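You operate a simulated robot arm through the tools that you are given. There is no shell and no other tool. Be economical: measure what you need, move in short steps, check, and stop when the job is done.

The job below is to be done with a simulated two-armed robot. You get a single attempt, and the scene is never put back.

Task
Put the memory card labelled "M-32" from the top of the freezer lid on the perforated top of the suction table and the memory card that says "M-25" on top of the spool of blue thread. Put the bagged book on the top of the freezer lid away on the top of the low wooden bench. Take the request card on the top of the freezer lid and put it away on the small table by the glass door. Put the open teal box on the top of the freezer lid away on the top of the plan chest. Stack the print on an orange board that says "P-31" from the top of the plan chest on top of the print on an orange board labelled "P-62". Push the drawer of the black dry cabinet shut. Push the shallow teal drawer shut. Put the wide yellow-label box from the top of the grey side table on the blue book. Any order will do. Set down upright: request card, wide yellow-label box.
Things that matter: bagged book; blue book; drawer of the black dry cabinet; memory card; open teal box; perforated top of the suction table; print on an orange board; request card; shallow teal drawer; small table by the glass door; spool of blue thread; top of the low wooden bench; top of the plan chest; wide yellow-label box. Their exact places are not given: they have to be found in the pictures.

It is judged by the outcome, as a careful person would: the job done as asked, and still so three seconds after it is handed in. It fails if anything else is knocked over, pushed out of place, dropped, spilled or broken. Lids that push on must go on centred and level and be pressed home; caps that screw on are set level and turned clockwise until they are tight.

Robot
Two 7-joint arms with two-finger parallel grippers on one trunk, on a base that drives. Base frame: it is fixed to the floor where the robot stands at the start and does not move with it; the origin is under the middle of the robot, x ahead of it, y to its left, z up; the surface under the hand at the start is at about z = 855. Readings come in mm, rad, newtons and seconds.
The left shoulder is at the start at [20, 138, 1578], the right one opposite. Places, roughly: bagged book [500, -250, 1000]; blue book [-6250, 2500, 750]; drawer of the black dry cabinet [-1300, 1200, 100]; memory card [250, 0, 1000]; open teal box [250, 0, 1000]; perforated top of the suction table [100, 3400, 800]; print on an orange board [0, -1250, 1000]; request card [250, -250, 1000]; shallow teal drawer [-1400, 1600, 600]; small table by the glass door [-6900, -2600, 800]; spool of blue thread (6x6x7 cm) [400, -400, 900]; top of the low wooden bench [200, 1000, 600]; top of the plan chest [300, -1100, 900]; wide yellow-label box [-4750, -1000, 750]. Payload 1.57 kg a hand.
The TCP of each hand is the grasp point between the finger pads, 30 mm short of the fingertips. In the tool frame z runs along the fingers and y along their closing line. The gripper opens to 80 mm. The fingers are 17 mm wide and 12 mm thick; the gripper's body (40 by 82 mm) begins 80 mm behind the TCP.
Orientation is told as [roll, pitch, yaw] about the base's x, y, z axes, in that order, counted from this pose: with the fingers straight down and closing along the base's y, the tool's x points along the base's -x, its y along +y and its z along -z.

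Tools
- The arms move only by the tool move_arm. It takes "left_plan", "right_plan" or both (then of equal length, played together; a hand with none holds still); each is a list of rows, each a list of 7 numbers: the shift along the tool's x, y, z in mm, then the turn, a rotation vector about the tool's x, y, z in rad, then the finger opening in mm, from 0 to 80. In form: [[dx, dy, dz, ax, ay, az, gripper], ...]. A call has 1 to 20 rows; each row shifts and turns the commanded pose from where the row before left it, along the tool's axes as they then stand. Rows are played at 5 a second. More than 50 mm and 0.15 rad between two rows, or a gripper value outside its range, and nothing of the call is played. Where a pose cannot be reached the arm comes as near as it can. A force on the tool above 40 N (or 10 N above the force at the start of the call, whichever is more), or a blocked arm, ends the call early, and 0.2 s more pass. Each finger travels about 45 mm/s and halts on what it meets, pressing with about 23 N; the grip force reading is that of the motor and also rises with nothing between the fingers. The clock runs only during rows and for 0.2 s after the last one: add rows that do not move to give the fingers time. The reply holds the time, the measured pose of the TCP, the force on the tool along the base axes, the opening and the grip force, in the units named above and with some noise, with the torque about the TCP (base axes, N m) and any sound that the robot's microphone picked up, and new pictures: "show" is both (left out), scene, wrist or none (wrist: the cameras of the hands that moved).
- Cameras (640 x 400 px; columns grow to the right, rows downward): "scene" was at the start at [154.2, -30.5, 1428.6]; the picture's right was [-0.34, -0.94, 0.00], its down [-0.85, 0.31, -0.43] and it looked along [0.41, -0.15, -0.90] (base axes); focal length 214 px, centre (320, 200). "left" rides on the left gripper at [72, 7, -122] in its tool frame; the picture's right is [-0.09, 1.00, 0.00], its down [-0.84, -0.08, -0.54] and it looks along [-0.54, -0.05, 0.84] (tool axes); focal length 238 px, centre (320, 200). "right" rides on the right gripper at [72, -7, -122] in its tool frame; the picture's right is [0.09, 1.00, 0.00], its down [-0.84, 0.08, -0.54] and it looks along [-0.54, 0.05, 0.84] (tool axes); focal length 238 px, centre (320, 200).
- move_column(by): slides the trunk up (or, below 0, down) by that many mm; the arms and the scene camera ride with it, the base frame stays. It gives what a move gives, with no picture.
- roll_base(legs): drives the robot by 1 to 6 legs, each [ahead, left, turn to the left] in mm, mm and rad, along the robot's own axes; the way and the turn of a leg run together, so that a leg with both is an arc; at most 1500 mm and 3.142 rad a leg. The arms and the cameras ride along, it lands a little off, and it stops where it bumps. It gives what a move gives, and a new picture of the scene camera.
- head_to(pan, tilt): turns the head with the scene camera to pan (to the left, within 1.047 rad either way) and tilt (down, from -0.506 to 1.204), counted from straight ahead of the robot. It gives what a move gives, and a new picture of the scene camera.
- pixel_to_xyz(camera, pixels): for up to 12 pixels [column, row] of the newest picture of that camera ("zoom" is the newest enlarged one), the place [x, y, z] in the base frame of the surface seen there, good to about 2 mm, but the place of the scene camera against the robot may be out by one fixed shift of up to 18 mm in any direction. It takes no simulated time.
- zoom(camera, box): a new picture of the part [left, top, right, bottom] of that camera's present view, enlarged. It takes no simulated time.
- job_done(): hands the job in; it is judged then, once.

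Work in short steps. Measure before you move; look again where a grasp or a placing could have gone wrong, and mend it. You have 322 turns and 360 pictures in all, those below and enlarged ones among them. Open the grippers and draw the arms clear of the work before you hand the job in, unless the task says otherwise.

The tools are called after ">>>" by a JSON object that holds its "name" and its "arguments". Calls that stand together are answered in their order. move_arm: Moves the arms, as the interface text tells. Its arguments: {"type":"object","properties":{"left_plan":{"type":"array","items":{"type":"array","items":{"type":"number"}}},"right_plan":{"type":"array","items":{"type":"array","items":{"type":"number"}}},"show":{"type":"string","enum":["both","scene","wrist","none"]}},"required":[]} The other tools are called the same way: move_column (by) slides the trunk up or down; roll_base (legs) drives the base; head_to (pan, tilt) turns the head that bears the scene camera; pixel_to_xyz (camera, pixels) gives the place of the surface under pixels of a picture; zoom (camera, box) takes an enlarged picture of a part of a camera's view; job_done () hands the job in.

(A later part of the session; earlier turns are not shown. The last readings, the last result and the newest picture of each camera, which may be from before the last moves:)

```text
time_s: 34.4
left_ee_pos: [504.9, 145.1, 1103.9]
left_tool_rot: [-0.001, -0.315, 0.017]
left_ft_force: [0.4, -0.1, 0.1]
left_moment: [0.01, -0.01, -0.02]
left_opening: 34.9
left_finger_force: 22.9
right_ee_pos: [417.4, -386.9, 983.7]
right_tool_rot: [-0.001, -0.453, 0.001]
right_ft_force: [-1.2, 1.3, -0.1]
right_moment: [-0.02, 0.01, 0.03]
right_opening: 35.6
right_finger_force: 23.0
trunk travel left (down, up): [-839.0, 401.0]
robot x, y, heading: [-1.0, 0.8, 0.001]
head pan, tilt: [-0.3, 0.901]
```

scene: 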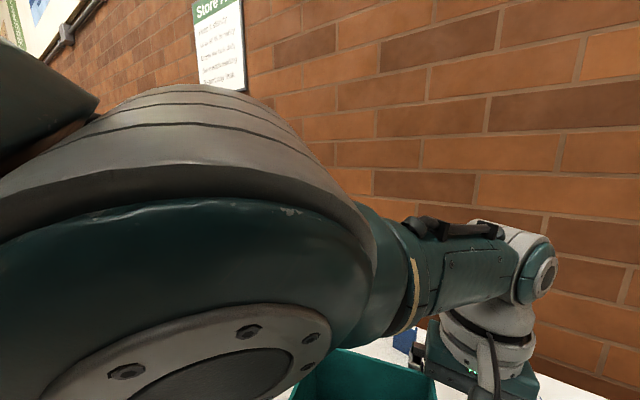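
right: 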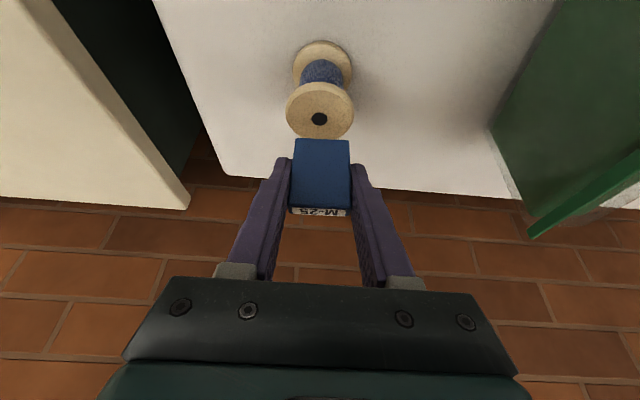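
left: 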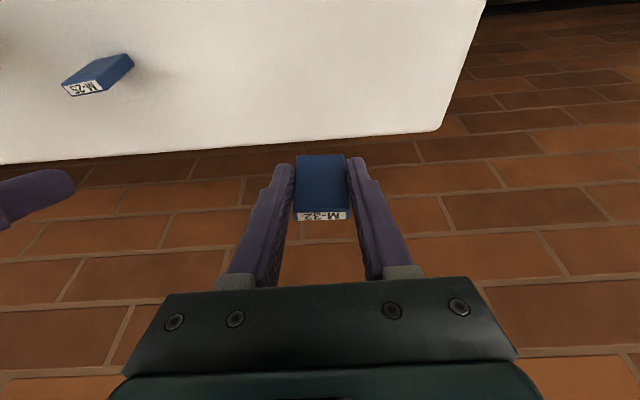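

Card is aligned above the spool (centre ~320 px). Lower 25 mm in small steps.

>>> {"name": "move_arm", "arguments": {"right_plan": [[4, 0, 10, 0, 0, 0, 25], [4, 0, 9, 0, 0, 0, 25], [1, 0, 3, 0, 0, 0, 25], [0, 0, 0, 0, 0, 0, 25]], "show": "wrist"}}

```text
time_s: 35.4
left_ee_pos: [506.2, 147.0, 1104.0]
left_tool_rot: [0.0, -0.315, 0.017]
left_ft_force: [-0.1, 0.4, -0.1]
left_moment: [0.01, 0.01, -0.01]
left_opening: 35.0
left_finger_force: 23.0
right_ee_pos: [415.2, -383.6, 978.8]
right_tool_rot: [0.0, -0.449, 0.002]
right_ft_force: [0.5, -0.2, -2.1]
right_moment: [0.01, 0.02, -0.02]
right_opening: 35.4
right_finger_force: 23.1
right hand out of reach, approached as far as the arm can: row 1, 2, 3
trunk travel left (down, up): [-839.0, 401.0]
robot x, y, heading: [2.7, 1.6, -0.003]
head pan, tilt: [-0.3, 0.901]
```

right: 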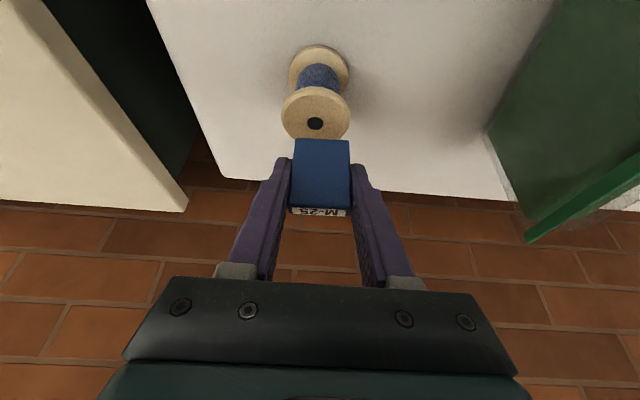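

Arm is at its reach limit downwards; use the column: lower 15, then correct position by (+4,−4).

>>> {"name": "move_column", "arguments": {"by": -15}}

>>> {"name": "move_arm", "arguments": {"right_plan": [[-3.5, -4.5, 1.5, 0, 0, 0, 25], [0, 0, 0, 0, 0, 0, 25]], "show": "wrist"}}

```text
time_s: 36.0
left_ee_pos: [505.1, 146.6, 1089.2]
left_tool_rot: [0.0, -0.314, 0.015]
left_ft_force: [0.4, 0.1, 0.3]
left_moment: [0.0, -0.02, 0.0]
left_opening: 34.8
left_finger_force: 23.1
right_ee_pos: [415.1, -383.1, 965.4]
right_tool_rot: [0.001, -0.451, 0.003]
right_ft_force: [0.5, 0.7, -0.3]
right_moment: [0.03, 0.02, 0.0]
right_opening: 35.6
right_finger_force: 23.3
trunk travel left (down, up): [-824.0, 416.0]
robot x, y, heading: [-1.1, 2.1, 0.001]
head pan, tilt: [-0.3, 0.901]
```

```text
time_s: 36.6
left_ee_pos: [505.1, 146.4, 1088.9]
left_tool_rot: [0.002, -0.314, 0.016]
left_ft_force: [0.2, -0.4, -1.1]
left_moment: [-0.01, 0.0, 0.0]
left_opening: 35.0
left_finger_force: 22.8
right_ee_pos: [416.5, -383.4, 964.8]
right_tool_rot: [0.0, -0.452, 0.003]
right_ft_force: [0.2, 0.9, 0.3]
right_moment: [-0.01, 0.02, -0.03]
right_opening: 35.3
right_finger_force: 23.4
right hand out of reach, approached as far as the arm can: row 1
trunk travel left (down, up): [-824.0, 416.0]
robot x, y, heading: [4.0, -3.9, -0.004]
head pan, tilt: [-0.3, 0.901]
```

right: 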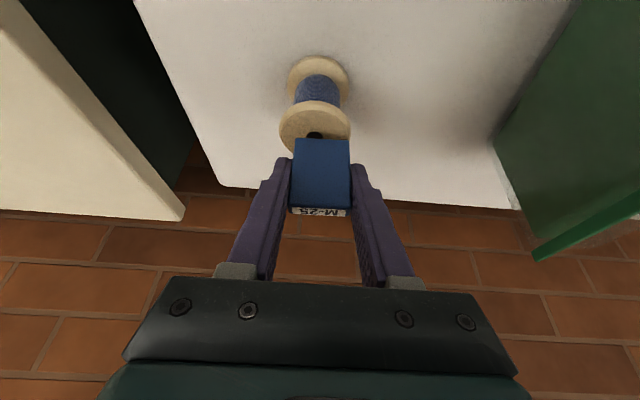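

Raise the hand 40 and lower the column 45 for more slack, then correct y.

>>> {"name": "move_arm", "arguments": {"right_plan": [[-17, -2, -36, 0, 0, 0, 25]], "show": "none"}}

>>> {"name": "move_column", "arguments": {"by": -42}}

>>> {"name": "move_arm", "arguments": {"right_plan": [[-2.5, -2.5, 1, 0, 0, 0, 25], [0, 0, 0, 0, 0, 0, 25]], "show": "wrist"}}

```text
time_s: 37.0
left_ee_pos: [504.4, 146.5, 1089.2]
left_tool_rot: [0.0, -0.314, 0.013]
left_ft_force: [-0.3, 0.0, -0.4]
left_moment: [0.0, 0.04, -0.03]
left_opening: 34.6
left_finger_force: 22.8
right_ee_pos: [415.4, -385.2, 1005.5]
right_tool_rot: [0.0, -0.447, -0.001]
right_ft_force: [0.3, 0.7, 0.2]
right_moment: [0.04, -0.05, -0.03]
right_opening: 35.5
right_finger_force: 23.1
trunk travel left (down, up): [-824.0, 416.0]
robot x, y, heading: [-3.7, -0.9, -0.004]
head pan, tilt: [-0.3, 0.901]
```

```text
time_s: 37.9
left_ee_pos: [505.3, 145.8, 1047.6]
left_tool_rot: [0.0, -0.314, 0.016]
left_ft_force: [0.3, -0.1, -0.6]
left_moment: [-0.01, 0.01, 0.0]
left_opening: 34.9
left_finger_force: 22.9
right_ee_pos: [414.6, -385.6, 962.3]
right_tool_rot: [0.001, -0.449, 0.002]
right_ft_force: [0.1, -0.5, 0.1]
right_moment: [-0.03, -0.02, 0.04]
right_opening: 35.3
right_finger_force: 23.2
trunk travel left (down, up): [-782.0, 458.0]
robot x, y, heading: [-2.3, 0.2, -0.001]
head pan, tilt: [-0.3, 0.901]
```

```text
time_s: 38.5
left_ee_pos: [505.4, 145.2, 1047.9]
left_tool_rot: [0.001, -0.314, 0.014]
left_ft_force: [0.8, 0.1, -0.4]
left_moment: [-0.05, -0.01, -0.01]
left_opening: 34.8
left_finger_force: 23.4
right_ee_pos: [417.8, -386.5, 963.9]
right_tool_rot: [0.0, -0.451, 0.002]
right_ft_force: [0.4, -0.1, -0.5]
right_moment: [0.01, 0.01, 0.02]
right_opening: 35.5
right_finger_force: 22.8
trunk travel left (down, up): [-782.0, 458.0]
robot x, y, heading: [1.4, 3.6, 0.007]
head pan, tilt: [-0.3, 0.901]
```

right: 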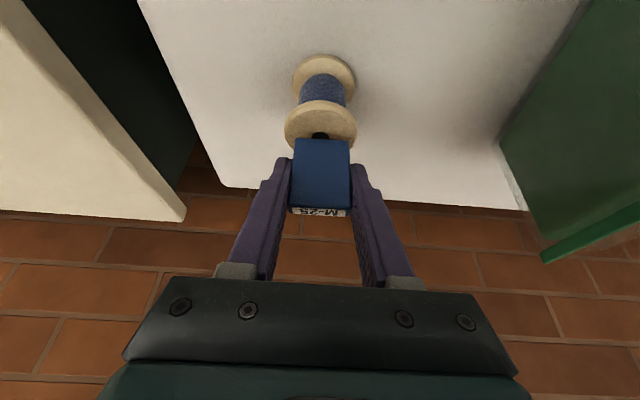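

Well centred. Lower in 3 mm steps until contact.

>>> {"name": "move_arm", "arguments": {"right_plan": [[1.3, 0, 2.7, 0, 0, 0, 25], [1.3, 0, 2.7, 0, 0, 0, 25], [0, 0, 0, 0, 0, 0, 25]], "show": "wrist"}}

```text
time_s: 39.2
left_ee_pos: [503.5, 145.2, 1047.3]
left_tool_rot: [-0.001, -0.315, 0.013]
left_ft_force: [-1.3, 0.1, 0.2]
left_moment: [0.01, -0.05, -0.02]
left_opening: 35.2
left_finger_force: 23.3
right_ee_pos: [417.3, -387.8, 957.2]
right_tool_rot: [0.0, -0.449, 0.002]
right_ft_force: [0.5, 0.1, -0.3]
right_moment: [0.0, -0.02, -0.03]
right_opening: 35.5
right_finger_force: 22.9
trunk travel left (down, up): [-782.0, 458.0]
robot x, y, heading: [-0.5, -0.1, 0.001]
head pan, tilt: [-0.3, 0.901]
```

right: 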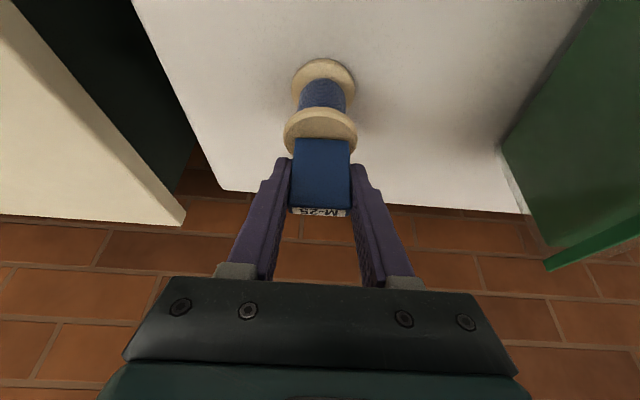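

>>> {"name": "move_arm", "arguments": {"right_plan": [[0.7, 0, 1.4, 0, 0, 0, 25], [0.5, 0, 0.9, 0, 0, 0, 25], [0, 0, 0, 0, 0, 0, 25]], "show": "none"}}

```text
time_s: 40.0
left_ee_pos: [504.6, 144.9, 1047.9]
left_tool_rot: [-0.001, -0.315, 0.016]
left_ft_force: [1.0, -0.6, -1.0]
left_moment: [-0.01, 0.01, -0.01]
left_opening: 34.7
left_finger_force: 23.0
right_ee_pos: [418.1, -387.9, 954.8]
right_tool_rot: [-0.003, -0.453, 0.001]
right_ft_force: [-1.7, 1.5, 9.3]
right_moment: [0.14, 0.09, 0.02]
right_opening: 35.4
right_finger_force: 23.0
trunk travel left (down, up): [-782.0, 458.0]
robot x, y, heading: [0.6, 3.4, 0.005]
head pan, tilt: [-0.3, 0.901]
```

Contact (9 N). Open slowly and retreat along the tool axis.

>>> {"name": "move_arm", "arguments": {"right_plan": [[0, 0, 0, 0, 0, 0, 38], [0, 0, 0, 0, 0, 0, 44], [0, 0, 0, 0, 0, 0, 54], [0, 0, 0, 0, 0, 0, 64], [0, 0, 0, 0, 0, 0, 64], [0, 0, -15, 0, 0, 0, 64], [0, 0, -30, 0, 0, 0, 64], [0, 0, -40, 0, 0, 0, 64]], "show": "wrist"}}

```text
time_s: 41.9
left_ee_pos: [505.1, 145.9, 1048.0]
left_tool_rot: [0.0, -0.313, 0.016]
left_ft_force: [-0.3, 0.3, 0.4]
left_moment: [-0.06, -0.01, 0.01]
left_opening: 34.9
left_finger_force: 22.9
right_ee_pos: [381.5, -387.9, 1030.1]
right_tool_rot: [-0.002, -0.449, 0.002]
right_ft_force: [-0.1, 0.8, -0.3]
right_moment: [-0.02, 0.02, -0.01]
right_opening: 64.0
right_finger_force: 0.1
trunk travel left (down, up): [-782.0, 458.0]
robot x, y, heading: [-3.2, -1.2, -0.0]
head pan, tilt: [-0.3, 0.901]
```

right: 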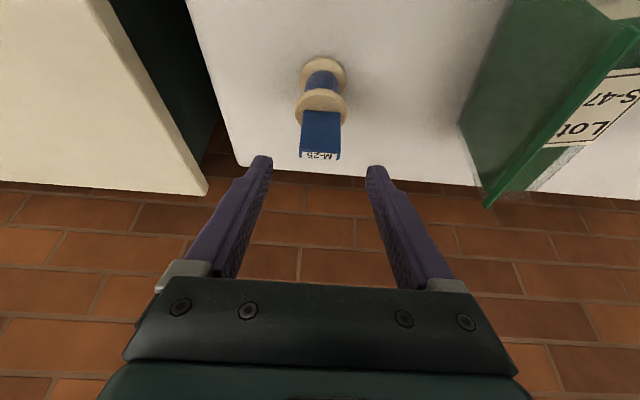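

M-25 stands on the spool. Now examine the bagged book: zoom in and measure.

>>> {"name": "head_to", "arguments": {"pan": -0.7, "tilt": 1.0}}

>>> {"name": "zoom", "arguments": {"camera": "right", "box": [440, 0, 640, 220]}}

>>> {"name": "pixel_to_xyz", "arguments": {"camera": "right", "pixels": [[488, 205], [462, 125], [475, 175], [560, 120], [590, 100], [570, 165], [635, 35], [610, 130], [630, 110], [500, 150]]}}

```text
time_s: 42.7
left_ee_pos: [504.9, 146.4, 1048.2]
left_tool_rot: [0.0, -0.313, 0.016]
left_ft_force: [0.7, 0.8, -0.5]
left_moment: [-0.03, 0.01, -0.01]
left_opening: 35.0
left_finger_force: 22.9
right_ee_pos: [381.2, -388.3, 1030.4]
right_tool_rot: [0.001, -0.452, 0.0]
right_ft_force: [-0.6, 0.8, 0.0]
right_moment: [0.02, -0.01, 0.04]
right_opening: 64.2
right_finger_force: 0.0
trunk travel left (down, up): [-782.0, 458.0]
robot x, y, heading: [-2.6, 2.3, -0.002]
head pan, tilt: [-0.7, 1.0]
```

scene: 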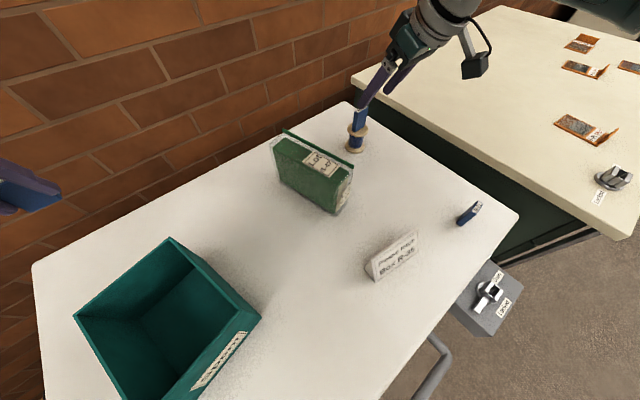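

```text
1.82 times, centred on (540, 110) of right
```

zoom: 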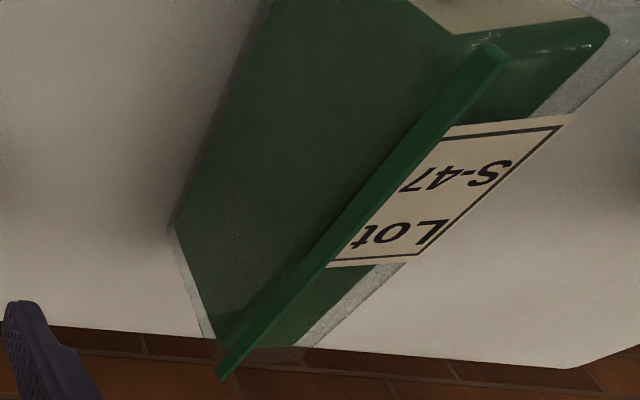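

```text
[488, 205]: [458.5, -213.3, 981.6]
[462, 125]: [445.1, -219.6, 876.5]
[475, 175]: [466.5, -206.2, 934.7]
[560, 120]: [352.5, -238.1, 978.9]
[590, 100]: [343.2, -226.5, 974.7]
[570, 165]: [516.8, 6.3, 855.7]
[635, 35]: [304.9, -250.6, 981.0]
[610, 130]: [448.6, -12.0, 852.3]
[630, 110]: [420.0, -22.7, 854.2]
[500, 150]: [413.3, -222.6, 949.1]
```

The book stands with a seal strip on top (z≈981), axis yaw ≈14°, thickness ≈44, centre ≈(377,−212). Bring the right hand above it, untilted and yawed 0.245.

>>> {"name": "move_arm", "arguments": {"right_plan": [[0, 0, -20, 0, 0.15, 0, 80], [0, 35, 0, 0, 0.15, 0, 80], [0, 45, 0, 0, 0.15, 0, 80], [0, 48, 0, 0, 0, -0.12, 80], [0, 46, 0, 0, 0, -0.125, 80], [0, 0, 0, 0, 0, 0, 80]], "show": "wrist"}}

>>> {"name": "pixel_to_xyz", "arguments": {"camera": "right", "pixels": [[320, 200], [340, 230], [340, 160], [300, 200], [360, 200], [380, 220]]}}

```text
time_s: 44.1
left_ee_pos: [505.0, 146.7, 1047.6]
left_tool_rot: [-0.002, -0.314, 0.013]
left_ft_force: [0.3, 0.3, -0.3]
left_moment: [0.01, 0.02, -0.02]
left_opening: 34.8
left_finger_force: 22.9
right_ee_pos: [366.2, -212.3, 1049.4]
right_tool_rot: [-0.002, -0.001, 0.247]
right_ft_force: [0.7, -0.1, -0.4]
right_moment: [0.01, 0.0, 0.03]
right_opening: 80.1
right_finger_force: 0.2
trunk travel left (down, up): [-782.0, 458.0]
robot x, y, heading: [-1.5, 0.9, 0.007]
head pan, tilt: [-0.7, 1.0]
```

right: 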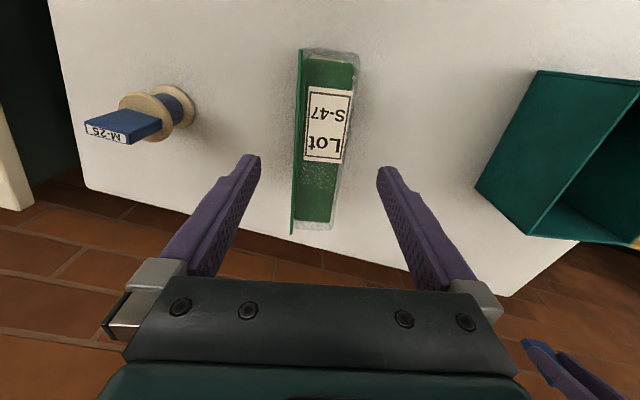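

```text
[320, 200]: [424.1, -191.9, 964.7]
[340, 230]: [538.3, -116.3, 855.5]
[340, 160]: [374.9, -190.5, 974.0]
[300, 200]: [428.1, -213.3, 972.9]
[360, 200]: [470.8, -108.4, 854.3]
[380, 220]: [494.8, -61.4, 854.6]
```

Aligned; nudge forward 12 mm, left 3 mm, then lower by column 110.

>>> {"name": "move_arm", "arguments": {"right_plan": [[-12, 3, 0, 0, 0, 0, 80], [0, 0, 0, 0, 0, 0, 80]], "show": "none"}}

>>> {"name": "move_column", "arguments": {"by": -110}}

>>> {"name": "move_arm", "arguments": {"right_plan": [[0, 0, 0, 0, 0, 0, 60], [0, 0, 0, 0, 0, 0, 40], [0, 0, 0, 0, 0, 0, 30], [0, 0, 0, 0, 0, 0, 30], [0, 0, 0, 0, 0, 0, 30], [0, 0, 0, 0, 0, 0, 30]], "show": "both"}}

```text
time_s: 44.7
left_ee_pos: [503.6, 145.7, 1047.7]
left_tool_rot: [-0.002, -0.315, 0.016]
left_ft_force: [0.0, 0.2, -0.4]
left_moment: [0.02, 0.02, 0.03]
left_opening: 34.8
left_finger_force: 22.9
right_ee_pos: [377.3, -208.7, 1050.0]
right_tool_rot: [0.0, 0.001, 0.245]
right_ft_force: [0.6, 0.1, 0.7]
right_moment: [-0.02, -0.02, -0.01]
right_opening: 79.8
right_finger_force: 0.1
trunk travel left (down, up): [-782.0, 458.0]
robot x, y, heading: [1.1, -2.0, -0.002]
head pan, tilt: [-0.7, 1.0]
```

```text
time_s: 46.1
left_ee_pos: [505.2, 146.6, 936.8]
left_tool_rot: [0.0, -0.314, 0.014]
left_ft_force: [-0.3, -0.5, 0.1]
left_moment: [0.03, 0.05, 0.02]
left_opening: 35.0
left_finger_force: 22.8
right_ee_pos: [377.5, -208.0, 938.9]
right_tool_rot: [-0.001, 0.001, 0.245]
right_ft_force: [-0.5, 0.4, -1.1]
right_moment: [0.01, 0.02, 0.01]
right_opening: 80.0
right_finger_force: 0.0
trunk travel left (down, up): [-672.0, 568.0]
robot x, y, heading: [-0.2, -1.9, 0.001]
head pan, tilt: [-0.7, 1.0]
```

```text
time_s: 47.5
left_ee_pos: [505.4, 145.5, 937.4]
left_tool_rot: [-0.001, -0.314, 0.015]
left_ft_force: [0.4, 1.1, -0.3]
left_moment: [0.02, 0.02, -0.03]
left_opening: 34.7
left_finger_force: 22.8
right_ee_pos: [377.2, -207.4, 939.3]
right_tool_rot: [-0.002, 0.001, 0.247]
right_ft_force: [0.0, -1.4, 1.1]
right_moment: [-0.01, 0.01, -0.07]
right_opening: 48.0
right_finger_force: 22.9
trunk travel left (down, up): [-672.0, 568.0]
robot x, y, heading: [-0.7, -0.9, 0.001]
head pan, tilt: [-0.7, 1.0]
```

scene: 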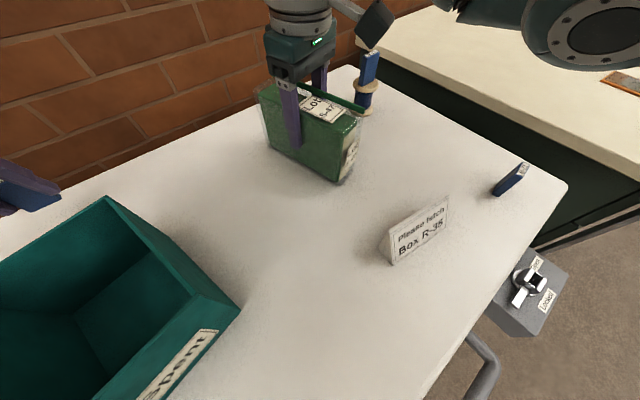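
right: 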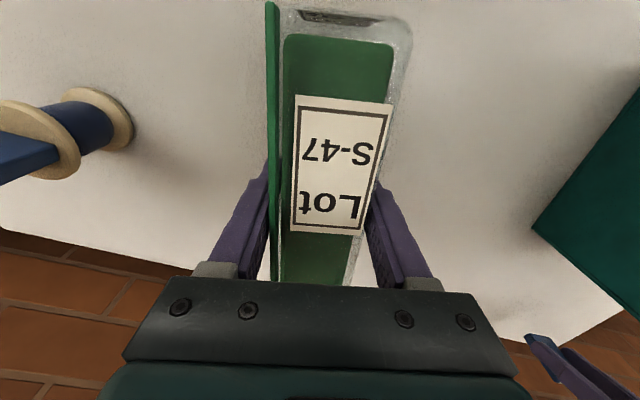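

Book gripped (48 mm). Lift with the column 150.

>>> {"name": "move_column", "arguments": {"by": 160}}

>>> {"name": "head_to", "arguments": {"pan": 1.04, "tilt": 0.8}}

```text
time_s: 49.4
left_ee_pos: [504.7, 145.8, 1097.2]
left_tool_rot: [0.001, -0.314, 0.014]
left_ft_force: [-0.1, -0.1, -1.1]
left_moment: [0.0, -0.01, -0.02]
left_opening: 34.8
left_finger_force: 23.0
right_ee_pos: [377.0, -209.3, 1097.4]
right_tool_rot: [0.0, -0.001, 0.247]
right_ft_force: [-0.2, 0.3, -4.9]
right_moment: [-0.03, 0.04, 0.0]
right_opening: 47.9
right_finger_force: 23.2
trunk travel left (down, up): [-832.0, 408.0]
robot x, y, heading: [0.6, -0.9, -0.003]
head pan, tilt: [-0.7, 1.0]
```

```text
time_s: 51.1
left_ee_pos: [504.3, 145.4, 1097.2]
left_tool_rot: [-0.001, -0.314, 0.015]
left_ft_force: [0.4, 0.4, 0.3]
left_moment: [0.01, 0.04, 0.0]
left_opening: 34.8
left_finger_force: 22.9
right_ee_pos: [378.8, -208.7, 1098.0]
right_tool_rot: [-0.003, 0.0, 0.246]
right_ft_force: [0.3, 0.3, -5.5]
right_moment: [-0.01, -0.01, -0.01]
right_opening: 47.7
right_finger_force: 23.1
trunk travel left (down, up): [-832.0, 408.0]
robot x, y, heading: [3.3, 0.2, -0.0]
head pan, tilt: [1.04, 0.799]
```

scene: 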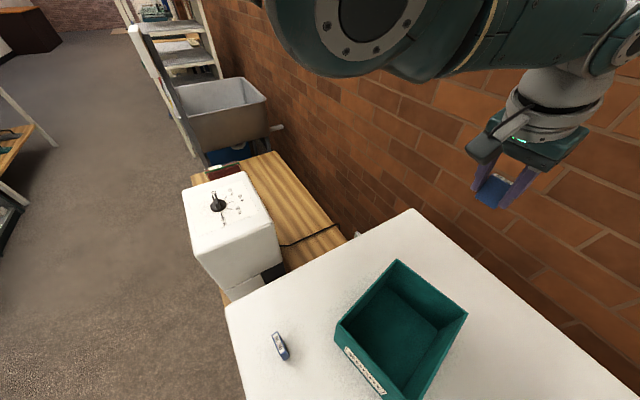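

Measure the machine, bench and freezer edges for driving.

>>> {"name": "pixel_to_xyz", "arguments": {"camera": "scene", "pixels": [[183, 188], [205, 262], [280, 258], [225, 310], [225, 295], [195, 172], [275, 152], [345, 240], [210, 240], [240, 400], [230, 175], [265, 95]]}}

>>> {"name": "zoom", "arguments": {"camera": "scene", "box": [0, 0, 320, 200]}}

```text
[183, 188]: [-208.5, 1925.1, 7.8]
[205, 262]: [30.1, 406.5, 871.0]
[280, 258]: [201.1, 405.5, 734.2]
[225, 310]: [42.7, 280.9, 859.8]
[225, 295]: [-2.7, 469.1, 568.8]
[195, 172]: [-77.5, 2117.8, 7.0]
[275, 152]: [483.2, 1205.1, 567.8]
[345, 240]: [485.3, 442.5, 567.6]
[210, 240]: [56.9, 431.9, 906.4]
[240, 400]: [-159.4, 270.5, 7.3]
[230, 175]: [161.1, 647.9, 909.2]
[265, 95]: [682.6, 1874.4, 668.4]
```

```text
2.00 times, centred on (160, 100) of scene
```

zoom: 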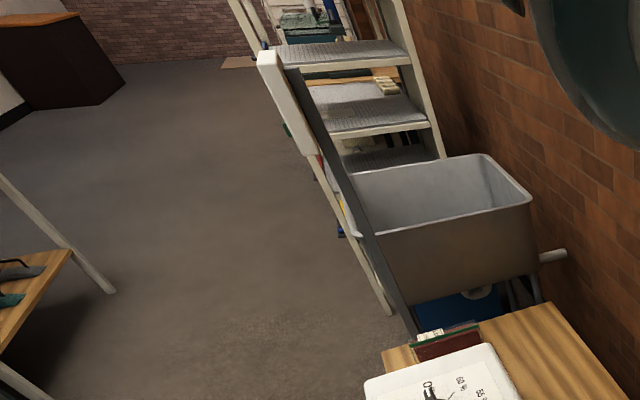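

Bench top z≈568, x 0–485, y 440–1250, with the machine at y 405–650. Back up 80 and drive left 830.

>>> {"name": "roll_base", "arguments": {"legs": [[-80, 0, 0], [0, 830, 0]]}}

>>> {"name": "head_to", "arguments": {"pan": 0.3, "tilt": 0.9}}

```text
time_s: 56.2
left_ee_pos: [422.7, 974.3, 1097.3]
left_tool_rot: [0.0, -0.315, 0.018]
left_ft_force: [0.3, 0.9, -0.7]
left_moment: [0.03, 0.02, -0.02]
left_opening: 35.1
left_finger_force: 23.1
right_ee_pos: [295.3, 619.4, 1098.7]
right_tool_rot: [-0.002, -0.001, 0.252]
right_ft_force: [0.3, 0.2, 0.1]
right_moment: [0.01, 0.05, 0.04]
right_opening: 29.9
right_finger_force: 0.0
trunk travel left (down, up): [-832.0, 408.0]
robot x, y, heading: [-79.9, 824.6, 0.006]
head pan, tilt: [1.04, 0.799]
```

scene: 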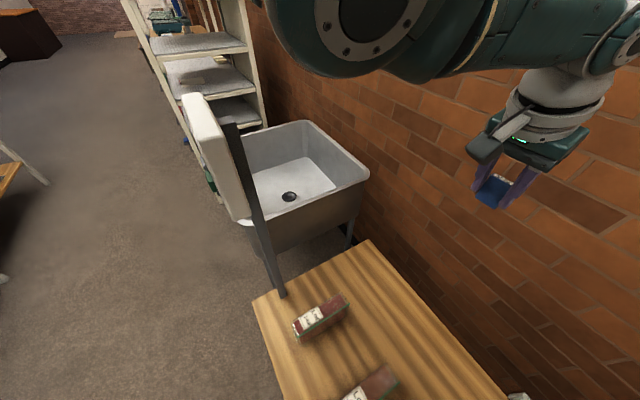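

```text
time_s: 57.3
left_ee_pos: [422.8, 974.5, 1096.8]
left_tool_rot: [0.0, -0.314, 0.019]
left_ft_force: [0.2, -0.4, 0.1]
left_moment: [0.0, -0.01, -0.06]
left_opening: 34.9
left_finger_force: 23.3
right_ee_pos: [296.7, 620.0, 1099.0]
right_tool_rot: [-0.001, 0.0, 0.25]
right_ft_force: [-0.5, -1.2, -0.2]
right_moment: [-0.01, 0.0, -0.01]
right_opening: 30.0
right_finger_force: 0.1
trunk travel left (down, up): [-832.0, 408.0]
robot x, y, heading: [-82.5, 828.0, 0.01]
head pan, tilt: [0.3, 0.901]
```

scene: 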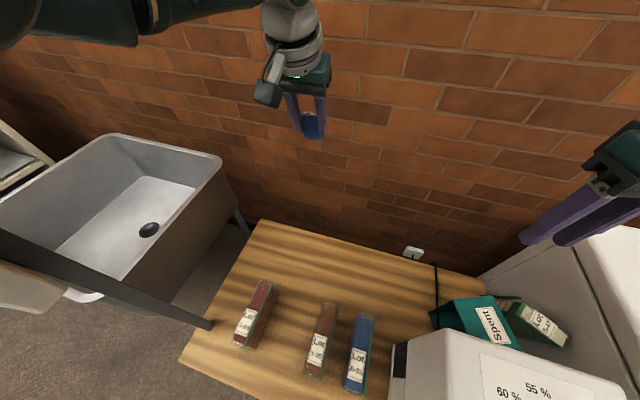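

Bad: the book slipped from the right hand (opening 30) and the teal box seems off the lid. I look closely.

>>> {"name": "head_to", "arguments": {"pan": -0.5, "tilt": 0.9}}

>>> {"name": "zoom", "arguments": {"camera": "scene", "box": [180, 150, 500, 350]}}

```text
time_s: 58.4
left_ee_pos: [423.1, 973.5, 1098.6]
left_tool_rot: [0.001, -0.313, 0.018]
left_ft_force: [0.0, -0.7, -0.4]
left_moment: [0.0, -0.01, 0.02]
left_opening: 34.7
left_finger_force: 22.7
right_ee_pos: [296.9, 620.0, 1098.0]
right_tool_rot: [-0.002, 0.001, 0.253]
right_ft_force: [0.3, -0.4, -0.1]
right_moment: [-0.01, 0.02, 0.02]
right_opening: 30.1
right_finger_force: 0.0
trunk travel left (down, up): [-832.0, 408.0]
robot x, y, heading: [-82.3, 827.0, 0.008]
head pan, tilt: [-0.499, 0.901]
```

scene: 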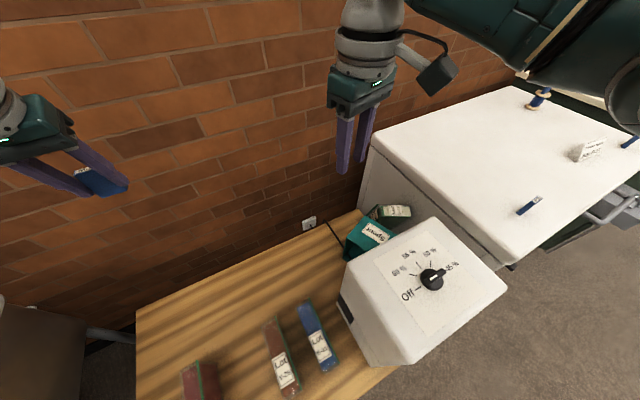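

```text
2.00 times, centred on (340, 250) of scene
```

zoom: 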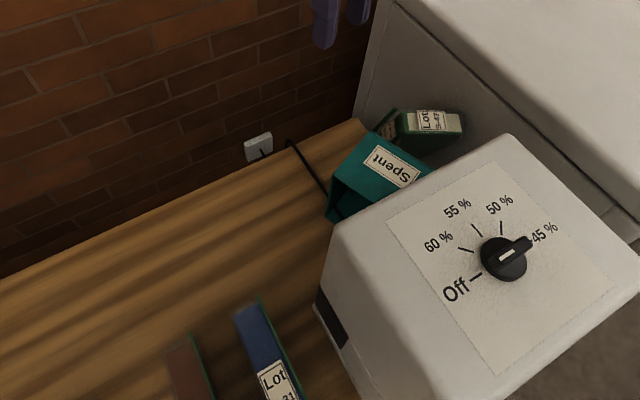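

Box is on its side and the book leans against the freezer, both on the bench. Measure them and the machine's corners.

>>> {"name": "pixel_to_xyz", "arguments": {"camera": "scene", "pixels": [[357, 219], [391, 237], [347, 245], [380, 234], [375, 212], [409, 214], [380, 208], [395, 211], [343, 282], [430, 219], [507, 290], [370, 175]]}}

>>> {"name": "move_arm", "arguments": {"right_plan": [[0, -40, 0, 0, 0, 0.08, 30], [0, -40, 0, 0, 0, 0.08, 60], [0, -40, 0, 0, 0, 0.09, 80]], "show": "wrist"}}

```text
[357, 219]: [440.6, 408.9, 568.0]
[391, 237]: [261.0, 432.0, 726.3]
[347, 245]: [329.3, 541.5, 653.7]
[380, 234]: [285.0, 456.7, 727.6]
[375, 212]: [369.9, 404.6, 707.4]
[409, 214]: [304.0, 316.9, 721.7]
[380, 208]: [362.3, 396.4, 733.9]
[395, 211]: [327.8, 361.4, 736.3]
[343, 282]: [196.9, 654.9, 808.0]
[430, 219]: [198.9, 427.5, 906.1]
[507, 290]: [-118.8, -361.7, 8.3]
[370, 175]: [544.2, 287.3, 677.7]
```

```text
time_s: 59.2
left_ee_pos: [424.2, 974.2, 1097.4]
left_tool_rot: [-0.002, -0.314, 0.018]
left_ft_force: [-0.6, 1.3, -0.7]
left_moment: [0.0, 0.05, 0.04]
left_opening: 34.5
left_finger_force: 22.5
right_ee_pos: [316.5, 501.1, 1098.9]
right_tool_rot: [0.002, -0.001, -0.001]
right_ft_force: [-0.7, 0.6, 0.0]
right_moment: [-0.03, -0.01, -0.02]
right_opening: 79.6
right_finger_force: 0.8
trunk travel left (down, up): [-832.0, 408.0]
robot x, y, heading: [-81.5, 825.4, -0.002]
head pan, tilt: [-0.499, 0.901]
```

right: 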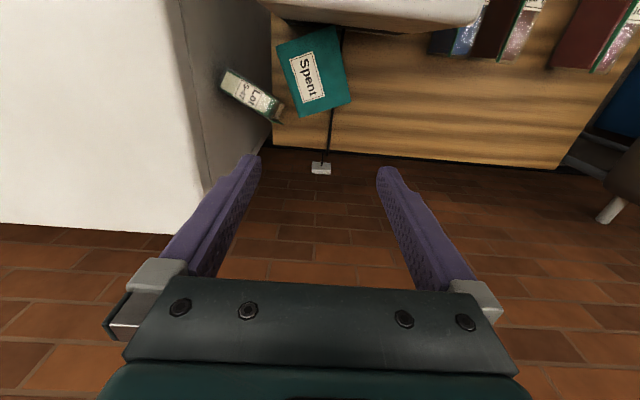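

Zoom in on the fallen pair.

>>> {"name": "zoom", "arguments": {"camera": "right", "box": [180, 0, 380, 180]}}

>>> {"name": "pixel_to_xyz", "arguments": {"camera": "right", "pixels": [[222, 75], [222, 88], [278, 100], [275, 120], [250, 90], [240, 110], [281, 50], [340, 28], [351, 100], [300, 117], [200, 120], [290, 130]]}}

```text
2.22 times, centred on (280, 90) of right
```

zoom: 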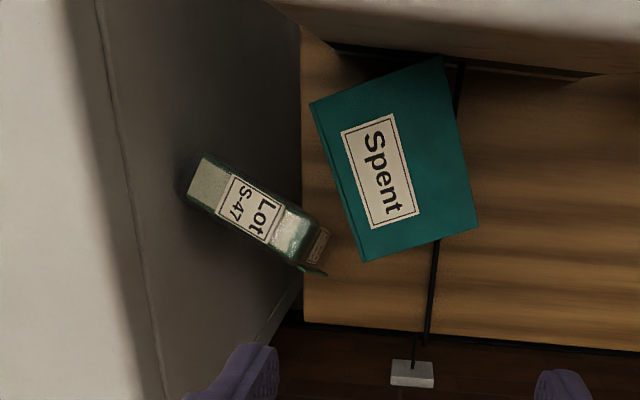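

```text
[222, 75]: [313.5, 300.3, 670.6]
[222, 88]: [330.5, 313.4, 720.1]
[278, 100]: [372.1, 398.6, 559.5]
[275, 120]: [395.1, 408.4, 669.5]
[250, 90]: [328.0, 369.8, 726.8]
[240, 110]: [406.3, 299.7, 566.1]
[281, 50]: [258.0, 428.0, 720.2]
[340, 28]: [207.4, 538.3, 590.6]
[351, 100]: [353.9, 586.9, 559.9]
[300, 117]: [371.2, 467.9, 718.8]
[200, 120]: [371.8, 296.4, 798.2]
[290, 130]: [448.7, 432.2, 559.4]
```

The safest is to first deliver M-32 (frees the left hand), then recover box and book with both hands. I back away to x≈-550 and look left.

>>> {"name": "roll_base", "arguments": {"legs": [[-470, 0, 0], [0, 0, 1.57]]}}

>>> {"name": "head_to", "arguments": {"pan": 0.0, "tilt": 0.35}}

```text
time_s: 65.8
left_ee_pos: [-697.5, 1327.7, 1096.6]
left_tool_rot: [0.0, -0.313, 1.586]
left_ft_force: [-0.3, 0.3, 0.6]
left_moment: [-0.01, 0.0, -0.02]
left_opening: 35.0
left_finger_force: 23.5
right_ee_pos: [-224.6, 1220.3, 1099.2]
right_tool_rot: [0.001, 0.0, 1.57]
right_ft_force: [-0.2, -0.2, 0.4]
right_moment: [0.01, -0.02, -0.01]
right_opening: 79.9
right_finger_force: 0.0
trunk travel left (down, up): [-832.0, 408.0]
robot x, y, heading: [-549.2, 823.2, 1.57]
head pan, tilt: [-0.499, 0.901]
```

scene: 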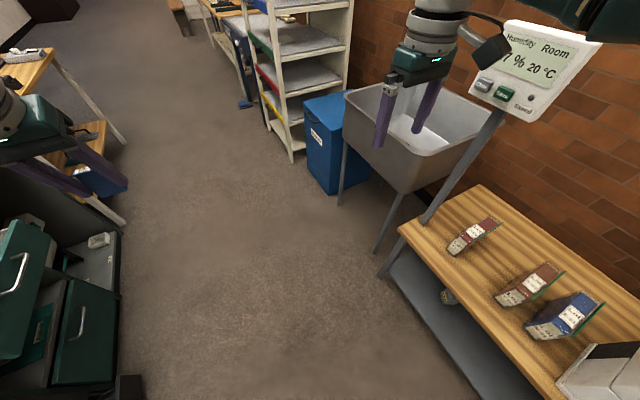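

```text
time_s: 66.8
left_ee_pos: [-695.9, 1327.6, 1097.3]
left_tool_rot: [0.001, -0.314, 1.587]
left_ft_force: [-0.1, 1.2, 0.1]
left_moment: [0.01, 0.0, -0.02]
left_opening: 34.9
left_finger_force: 23.0
right_ee_pos: [-224.0, 1219.3, 1100.1]
right_tool_rot: [0.0, -0.001, 1.568]
right_ft_force: [0.5, -0.2, 1.2]
right_moment: [0.02, 0.03, 0.01]
right_opening: 80.3
right_finger_force: 0.1
trunk travel left (down, up): [-832.0, 408.0]
robot x, y, heading: [-546.5, 822.1, 1.569]
head pan, tilt: [0.0, 0.351]
```

scene: 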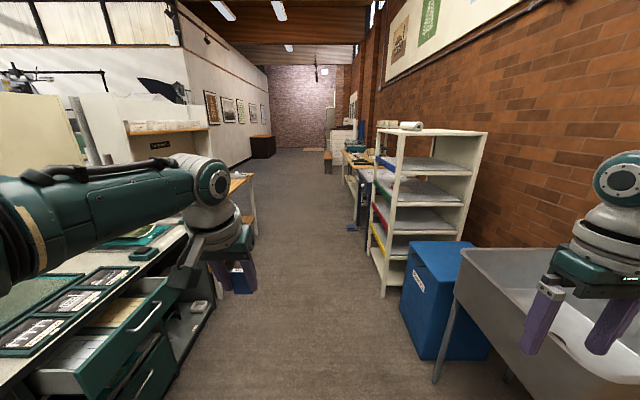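

Measure corridor obstacles before driving ahead.

>>> {"name": "pixel_to_xyz", "arguments": {"camera": "scene", "pixels": [[383, 295], [400, 125], [372, 240], [400, 310], [345, 225], [355, 160], [180, 300], [252, 235], [245, 180], [360, 190], [345, 160], [455, 250]]}}

>>> {"name": "zoom", "arguments": {"camera": "scene", "box": [320, 110, 400, 240]}}

```text
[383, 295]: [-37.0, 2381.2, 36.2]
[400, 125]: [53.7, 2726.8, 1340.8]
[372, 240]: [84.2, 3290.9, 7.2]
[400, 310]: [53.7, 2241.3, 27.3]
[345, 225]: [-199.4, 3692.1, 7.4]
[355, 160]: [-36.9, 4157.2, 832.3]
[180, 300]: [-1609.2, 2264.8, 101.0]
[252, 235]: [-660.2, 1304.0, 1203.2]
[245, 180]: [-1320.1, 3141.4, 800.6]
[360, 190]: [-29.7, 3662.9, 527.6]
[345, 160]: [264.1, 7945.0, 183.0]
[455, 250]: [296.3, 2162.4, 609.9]
```

```text
3.08 times, centred on (360, 175) of scene
```

zoom: 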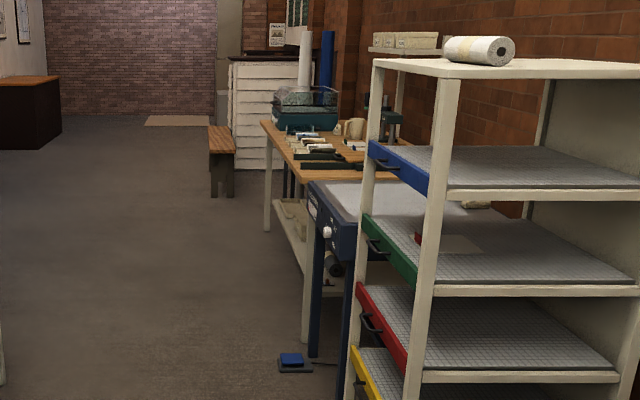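

Suction table is just beyond the rack (y≈3200–3650), with a foot pedal at (-199,3692) on the floor. Drive ahead 2450 along the aisle and turn to face it.

>>> {"name": "roll_base", "arguments": {"legs": [[1250, 0, 0], [1200, 0, 0], [0, 0, -1.57]]}}

>>> {"name": "head_to", "arguments": {"pan": 0.0, "tilt": 0.75}}

```text
time_s: 82.7
left_ee_pos: [-49.4, 3423.1, 1097.5]
left_tool_rot: [-0.001, -0.314, -0.005]
left_ft_force: [0.3, 0.0, -0.1]
left_moment: [0.0, 0.0, 0.0]
left_opening: 34.9
left_finger_force: 23.2
right_ee_pos: [-167.2, 2953.5, 1098.6]
right_tool_rot: [-0.001, 0.001, -0.023]
right_ft_force: [-0.3, 0.2, -0.3]
right_moment: [0.0, 0.02, 0.04]
right_opening: 79.9
right_finger_force: 0.1
trunk travel left (down, up): [-832.0, 408.0]
robot x, y, heading: [-555.2, 3291.4, -0.022]
head pan, tilt: [0.0, 0.351]
```

scene: 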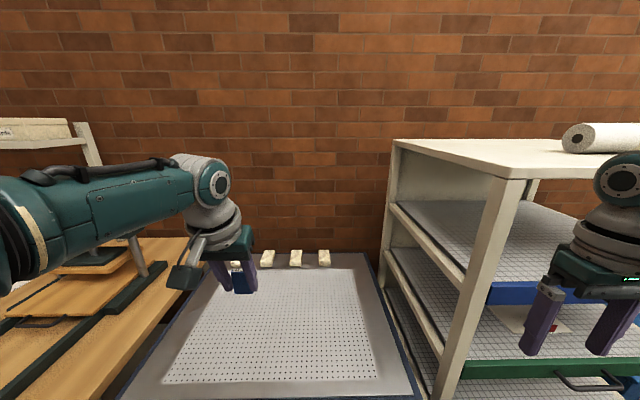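

```text
time_s: 83.6
left_ee_pos: [-48.7, 3422.8, 1097.4]
left_tool_rot: [0.001, -0.315, -0.005]
left_ft_force: [0.8, 0.4, -0.1]
left_moment: [-0.01, -0.01, 0.01]
left_opening: 34.8
left_finger_force: 23.2
right_ee_pos: [-167.5, 2953.7, 1099.6]
right_tool_rot: [0.001, 0.001, -0.023]
right_ft_force: [-0.1, -0.3, 0.1]
right_moment: [0.0, -0.02, 0.04]
right_opening: 80.0
right_finger_force: 0.1
trunk travel left (down, up): [-832.0, 408.0]
robot x, y, heading: [-558.2, 3286.8, -0.021]
head pan, tilt: [0.0, 0.75]
```

scene: 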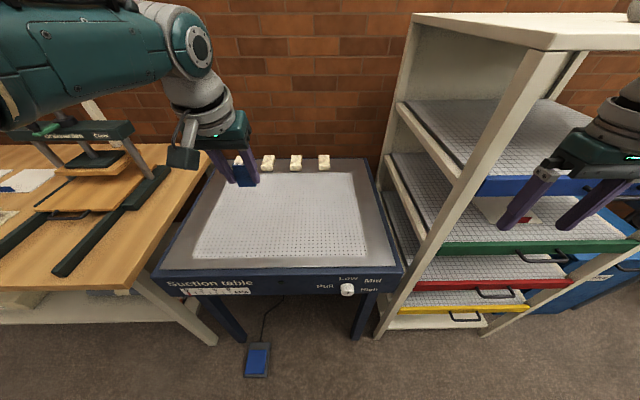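

Suction table in front. Measure its perforated area and edges.

>>> {"name": "pixel_to_xyz", "arguments": {"camera": "scene", "pixels": [[200, 255], [365, 255], [225, 185], [350, 175], [290, 220], [165, 275], [400, 268], [257, 360], [436, 150], [350, 340]]}}

```text
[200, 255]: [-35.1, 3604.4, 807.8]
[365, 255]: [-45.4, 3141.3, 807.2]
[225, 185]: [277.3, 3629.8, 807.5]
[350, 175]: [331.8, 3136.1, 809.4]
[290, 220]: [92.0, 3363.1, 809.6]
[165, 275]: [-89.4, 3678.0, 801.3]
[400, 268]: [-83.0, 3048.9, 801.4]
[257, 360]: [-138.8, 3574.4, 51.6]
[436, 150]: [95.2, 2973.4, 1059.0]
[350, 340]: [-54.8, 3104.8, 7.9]
```

Retract the right hand from the rack, then drive forward 85.

>>> {"name": "move_arm", "arguments": {"right_plan": [[40, 10, 15, 0, 0, 0, 80], [40, 10, 15, 0, 0, 0, 80]], "show": "none"}}

>>> {"name": "roll_base", "arguments": {"legs": [[85, 0, 0]]}}

>>> {"name": "move_column", "arguments": {"by": -200}}

>>> {"name": "move_arm", "arguments": {"left_plan": [[0, 0, 0, 0, 0, 0, 25]], "show": "both"}}

```text
time_s: 84.2
left_ee_pos: [-48.1, 3424.1, 1097.1]
left_tool_rot: [-0.002, -0.313, -0.006]
left_ft_force: [-0.9, 0.4, 0.0]
left_moment: [0.01, 0.0, 0.0]
left_opening: 34.6
left_finger_force: 22.8
right_ee_pos: [-247.6, 2975.2, 1067.9]
right_tool_rot: [0.0, 0.0, -0.025]
right_ft_force: [-0.8, 0.2, 0.5]
right_moment: [0.04, 0.01, -0.02]
right_opening: 80.1
right_finger_force: 0.0
trunk travel left (down, up): [-832.0, 408.0]
robot x, y, heading: [-555.1, 3286.8, -0.019]
head pan, tilt: [0.0, 0.75]
```

```text
time_s: 85.3
left_ee_pos: [34.8, 3421.8, 1096.1]
left_tool_rot: [0.0, -0.315, -0.005]
left_ft_force: [-1.0, -0.3, -1.0]
left_moment: [0.01, 0.0, 0.01]
left_opening: 34.8
left_finger_force: 23.2
right_ee_pos: [-162.9, 2974.6, 1067.7]
right_tool_rot: [0.0, 0.0, -0.023]
right_ft_force: [-0.6, 0.0, -0.3]
right_moment: [-0.03, -0.01, -0.02]
right_opening: 80.1
right_finger_force: 0.1
trunk travel left (down, up): [-832.0, 408.0]
robot x, y, heading: [-473.6, 3284.9, -0.019]
head pan, tilt: [0.0, 0.75]
```

scene: 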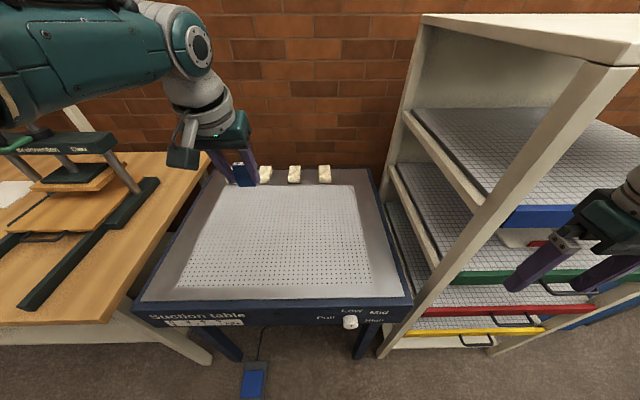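

```text
time_s: 87.5
left_ee_pos: [35.0, 3422.4, 896.9]
left_tool_rot: [0.002, -0.316, -0.003]
left_ft_force: [0.5, 0.3, 0.1]
left_moment: [-0.01, -0.02, 0.0]
left_opening: 34.9
left_finger_force: 23.1
right_ee_pos: [-162.8, 2974.5, 867.5]
right_tool_rot: [0.0, -0.001, -0.022]
right_ft_force: [-0.3, 0.1, 0.6]
right_moment: [-0.02, 0.0, 0.01]
right_opening: 80.0
right_finger_force: 0.1
trunk travel left (down, up): [-632.0, 608.0]
robot x, y, heading: [-474.5, 3281.8, -0.021]
head pan, tilt: [0.0, 0.75]
```

```text
time_s: 87.8
left_ee_pos: [34.8, 3422.2, 897.1]
left_tool_rot: [-0.001, -0.315, -0.004]
left_ft_force: [0.7, -0.2, -0.4]
left_moment: [-0.02, 0.03, -0.01]
left_opening: 34.8
left_finger_force: 23.0
right_ee_pos: [-163.8, 2973.7, 868.1]
right_tool_rot: [0.0, 0.0, -0.024]
right_ft_force: [0.3, 0.3, 0.7]
right_moment: [0.02, 0.0, -0.01]
right_opening: 80.0
right_finger_force: 0.0
trunk travel left (down, up): [-632.0, 608.0]
robot x, y, heading: [-474.5, 3280.9, -0.022]
head pan, tilt: [0.0, 0.75]
```

scene: 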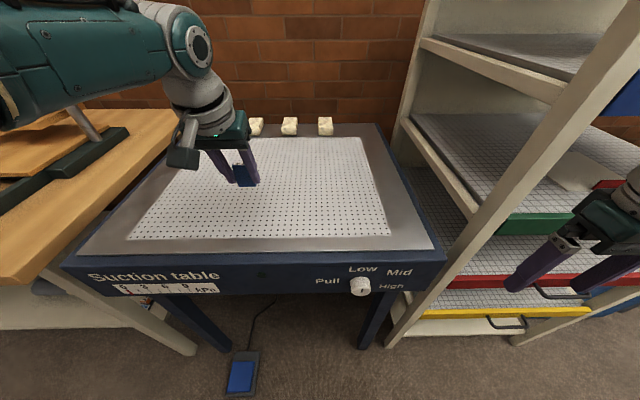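
left: 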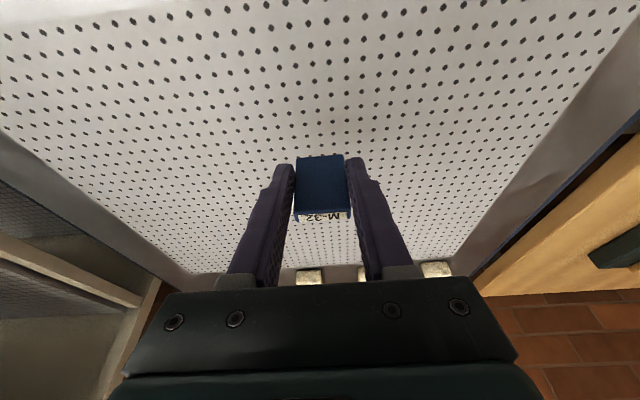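

Lower the column 38, then step the last few mm.

>>> {"name": "move_column", "arguments": {"by": -38}}

>>> {"name": "move_arm", "arguments": {"left_plan": [[0.6, 0, 1.9, 0, 0, 0, 25], [0.6, 0, 1.9, 0, 0, 0, 25], [0, 0, 0, 0, 0, 0, 25]], "show": "none"}}

```text
time_s: 88.7
left_ee_pos: [35.3, 3422.9, 858.8]
left_tool_rot: [0.001, -0.314, -0.003]
left_ft_force: [0.9, -0.4, -0.6]
left_moment: [0.01, 0.02, 0.01]
left_opening: 34.7
left_finger_force: 23.0
right_ee_pos: [-162.5, 2974.1, 829.7]
right_tool_rot: [-0.001, 0.001, -0.024]
right_ft_force: [-0.1, 0.2, -0.1]
right_moment: [-0.02, -0.04, 0.02]
right_opening: 80.0
right_finger_force: 0.0
trunk travel left (down, up): [-594.0, 646.0]
robot x, y, heading: [-472.8, 3288.9, -0.02]
head pan, tilt: [0.0, 0.75]
```

```text
time_s: 89.5
left_ee_pos: [33.4, 3422.7, 853.7]
left_tool_rot: [0.001, -0.314, -0.003]
left_ft_force: [0.5, 0.1, -0.6]
left_moment: [-0.02, 0.02, 0.02]
left_opening: 34.7
left_finger_force: 22.9
right_ee_pos: [-161.9, 2975.2, 829.0]
right_tool_rot: [0.0, 0.0, -0.024]
right_ft_force: [-0.2, 0.0, -0.3]
right_moment: [-0.02, 0.01, -0.02]
right_opening: 80.3
right_finger_force: 0.1
trunk travel left (down, up): [-594.0, 646.0]
robot x, y, heading: [-466.9, 3289.0, -0.021]
head pan, tilt: [0.0, 0.75]
```

>>> {"name": "move_arm", "arguments": {"left_plan": [[0.3, 0, 1, 0, 0, 0, 25], [0.3, 0, 1, 0, 0, 0, 25], [0, 0, 0, 0, 0, 0, 25]], "show": "wrist"}}

```text
time_s: 90.3
left_ee_pos: [34.9, 3422.1, 852.7]
left_tool_rot: [-0.001, -0.315, -0.005]
left_ft_force: [-0.1, 0.1, -0.1]
left_moment: [-0.01, 0.0, 0.03]
left_opening: 34.7
left_finger_force: 22.9
right_ee_pos: [-162.6, 2973.5, 829.7]
right_tool_rot: [-0.001, 0.002, -0.023]
right_ft_force: [1.2, -0.5, -0.3]
right_moment: [-0.02, 0.01, -0.06]
right_opening: 80.0
right_finger_force: 0.0
trunk travel left (down, up): [-594.0, 646.0]
robot x, y, heading: [-470.8, 3285.1, -0.016]
head pan, tilt: [0.0, 0.75]
```

left: 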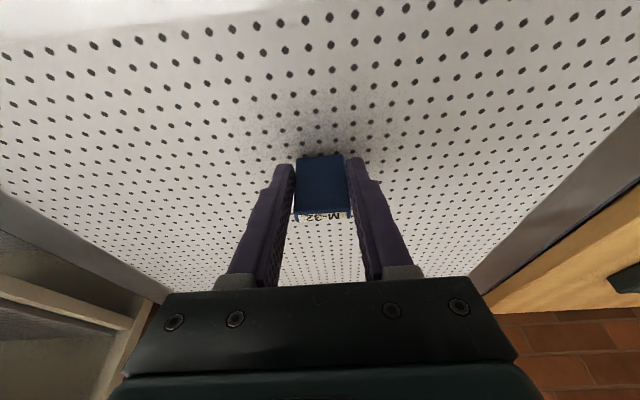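

>>> {"name": "move_arm", "arguments": {"left_plan": [[0.4, 0, 1.3, 0, 0, 0, 25], [0.4, 0, 1.3, 0, 0, 0, 25], [0, 0, 0, 0, 0, 0, 25]], "show": "none"}}

```text
time_s: 91.1
left_ee_pos: [33.5, 3421.5, 849.2]
left_tool_rot: [-0.002, -0.313, -0.003]
left_ft_force: [-0.8, 0.9, 0.4]
left_moment: [0.03, -0.01, 0.03]
left_opening: 34.9
left_finger_force: 23.1
right_ee_pos: [-163.4, 2974.6, 829.3]
right_tool_rot: [0.0, 0.0, -0.021]
right_ft_force: [-0.2, -0.1, -0.4]
right_moment: [0.04, -0.01, -0.04]
right_opening: 80.0
right_finger_force: 0.1
trunk travel left (down, up): [-594.0, 646.0]
robot x, y, heading: [-473.3, 3285.9, -0.018]
head pan, tilt: [0.0, 0.75]
```

>>> {"name": "move_arm", "arguments": {"left_plan": [[0.4, 0, 1.3, 0, 0, 0, 25], [0.4, 0, 1.3, 0, 0, 0, 25], [0, 0, 0, 0, 0, 0, 25]], "show": "none"}}

```text
time_s: 91.9
left_ee_pos: [35.0, 3423.1, 847.0]
left_tool_rot: [0.0, -0.313, -0.004]
left_ft_force: [0.3, -0.1, -0.7]
left_moment: [0.0, 0.05, 0.03]
left_opening: 34.7
left_finger_force: 23.3
right_ee_pos: [-163.3, 2974.2, 829.6]
right_tool_rot: [0.001, 0.002, -0.023]
right_ft_force: [0.5, 0.6, -0.1]
right_moment: [-0.01, -0.03, 0.03]
right_opening: 80.0
right_finger_force: 0.1
trunk travel left (down, up): [-594.0, 646.0]
robot x, y, heading: [-471.4, 3283.5, -0.022]
head pan, tilt: [0.0, 0.75]
```

>>> {"name": "move_arm", "arguments": {"left_plan": [[0.4, 0, 1.2, 0, 0, 0, 25], [0.4, 0, 1.2, 0, 0, 0, 25], [0, 0, 0, 0, 0, 0, 25]], "show": "none"}}

```text
time_s: 92.7
left_ee_pos: [34.0, 3422.4, 845.9]
left_tool_rot: [-0.001, -0.314, -0.006]
left_ft_force: [0.0, 0.4, 0.2]
left_moment: [-0.03, 0.0, -0.02]
left_opening: 34.8
left_finger_force: 23.5
right_ee_pos: [-162.7, 2973.8, 830.5]
right_tool_rot: [0.0, 0.001, -0.023]
right_ft_force: [-0.2, 0.2, 0.0]
right_moment: [0.0, 0.03, -0.01]
right_opening: 80.0
right_finger_force: 0.1
trunk travel left (down, up): [-594.0, 646.0]
robot x, y, heading: [-473.8, 3290.2, -0.019]
head pan, tilt: [0.0, 0.75]
```

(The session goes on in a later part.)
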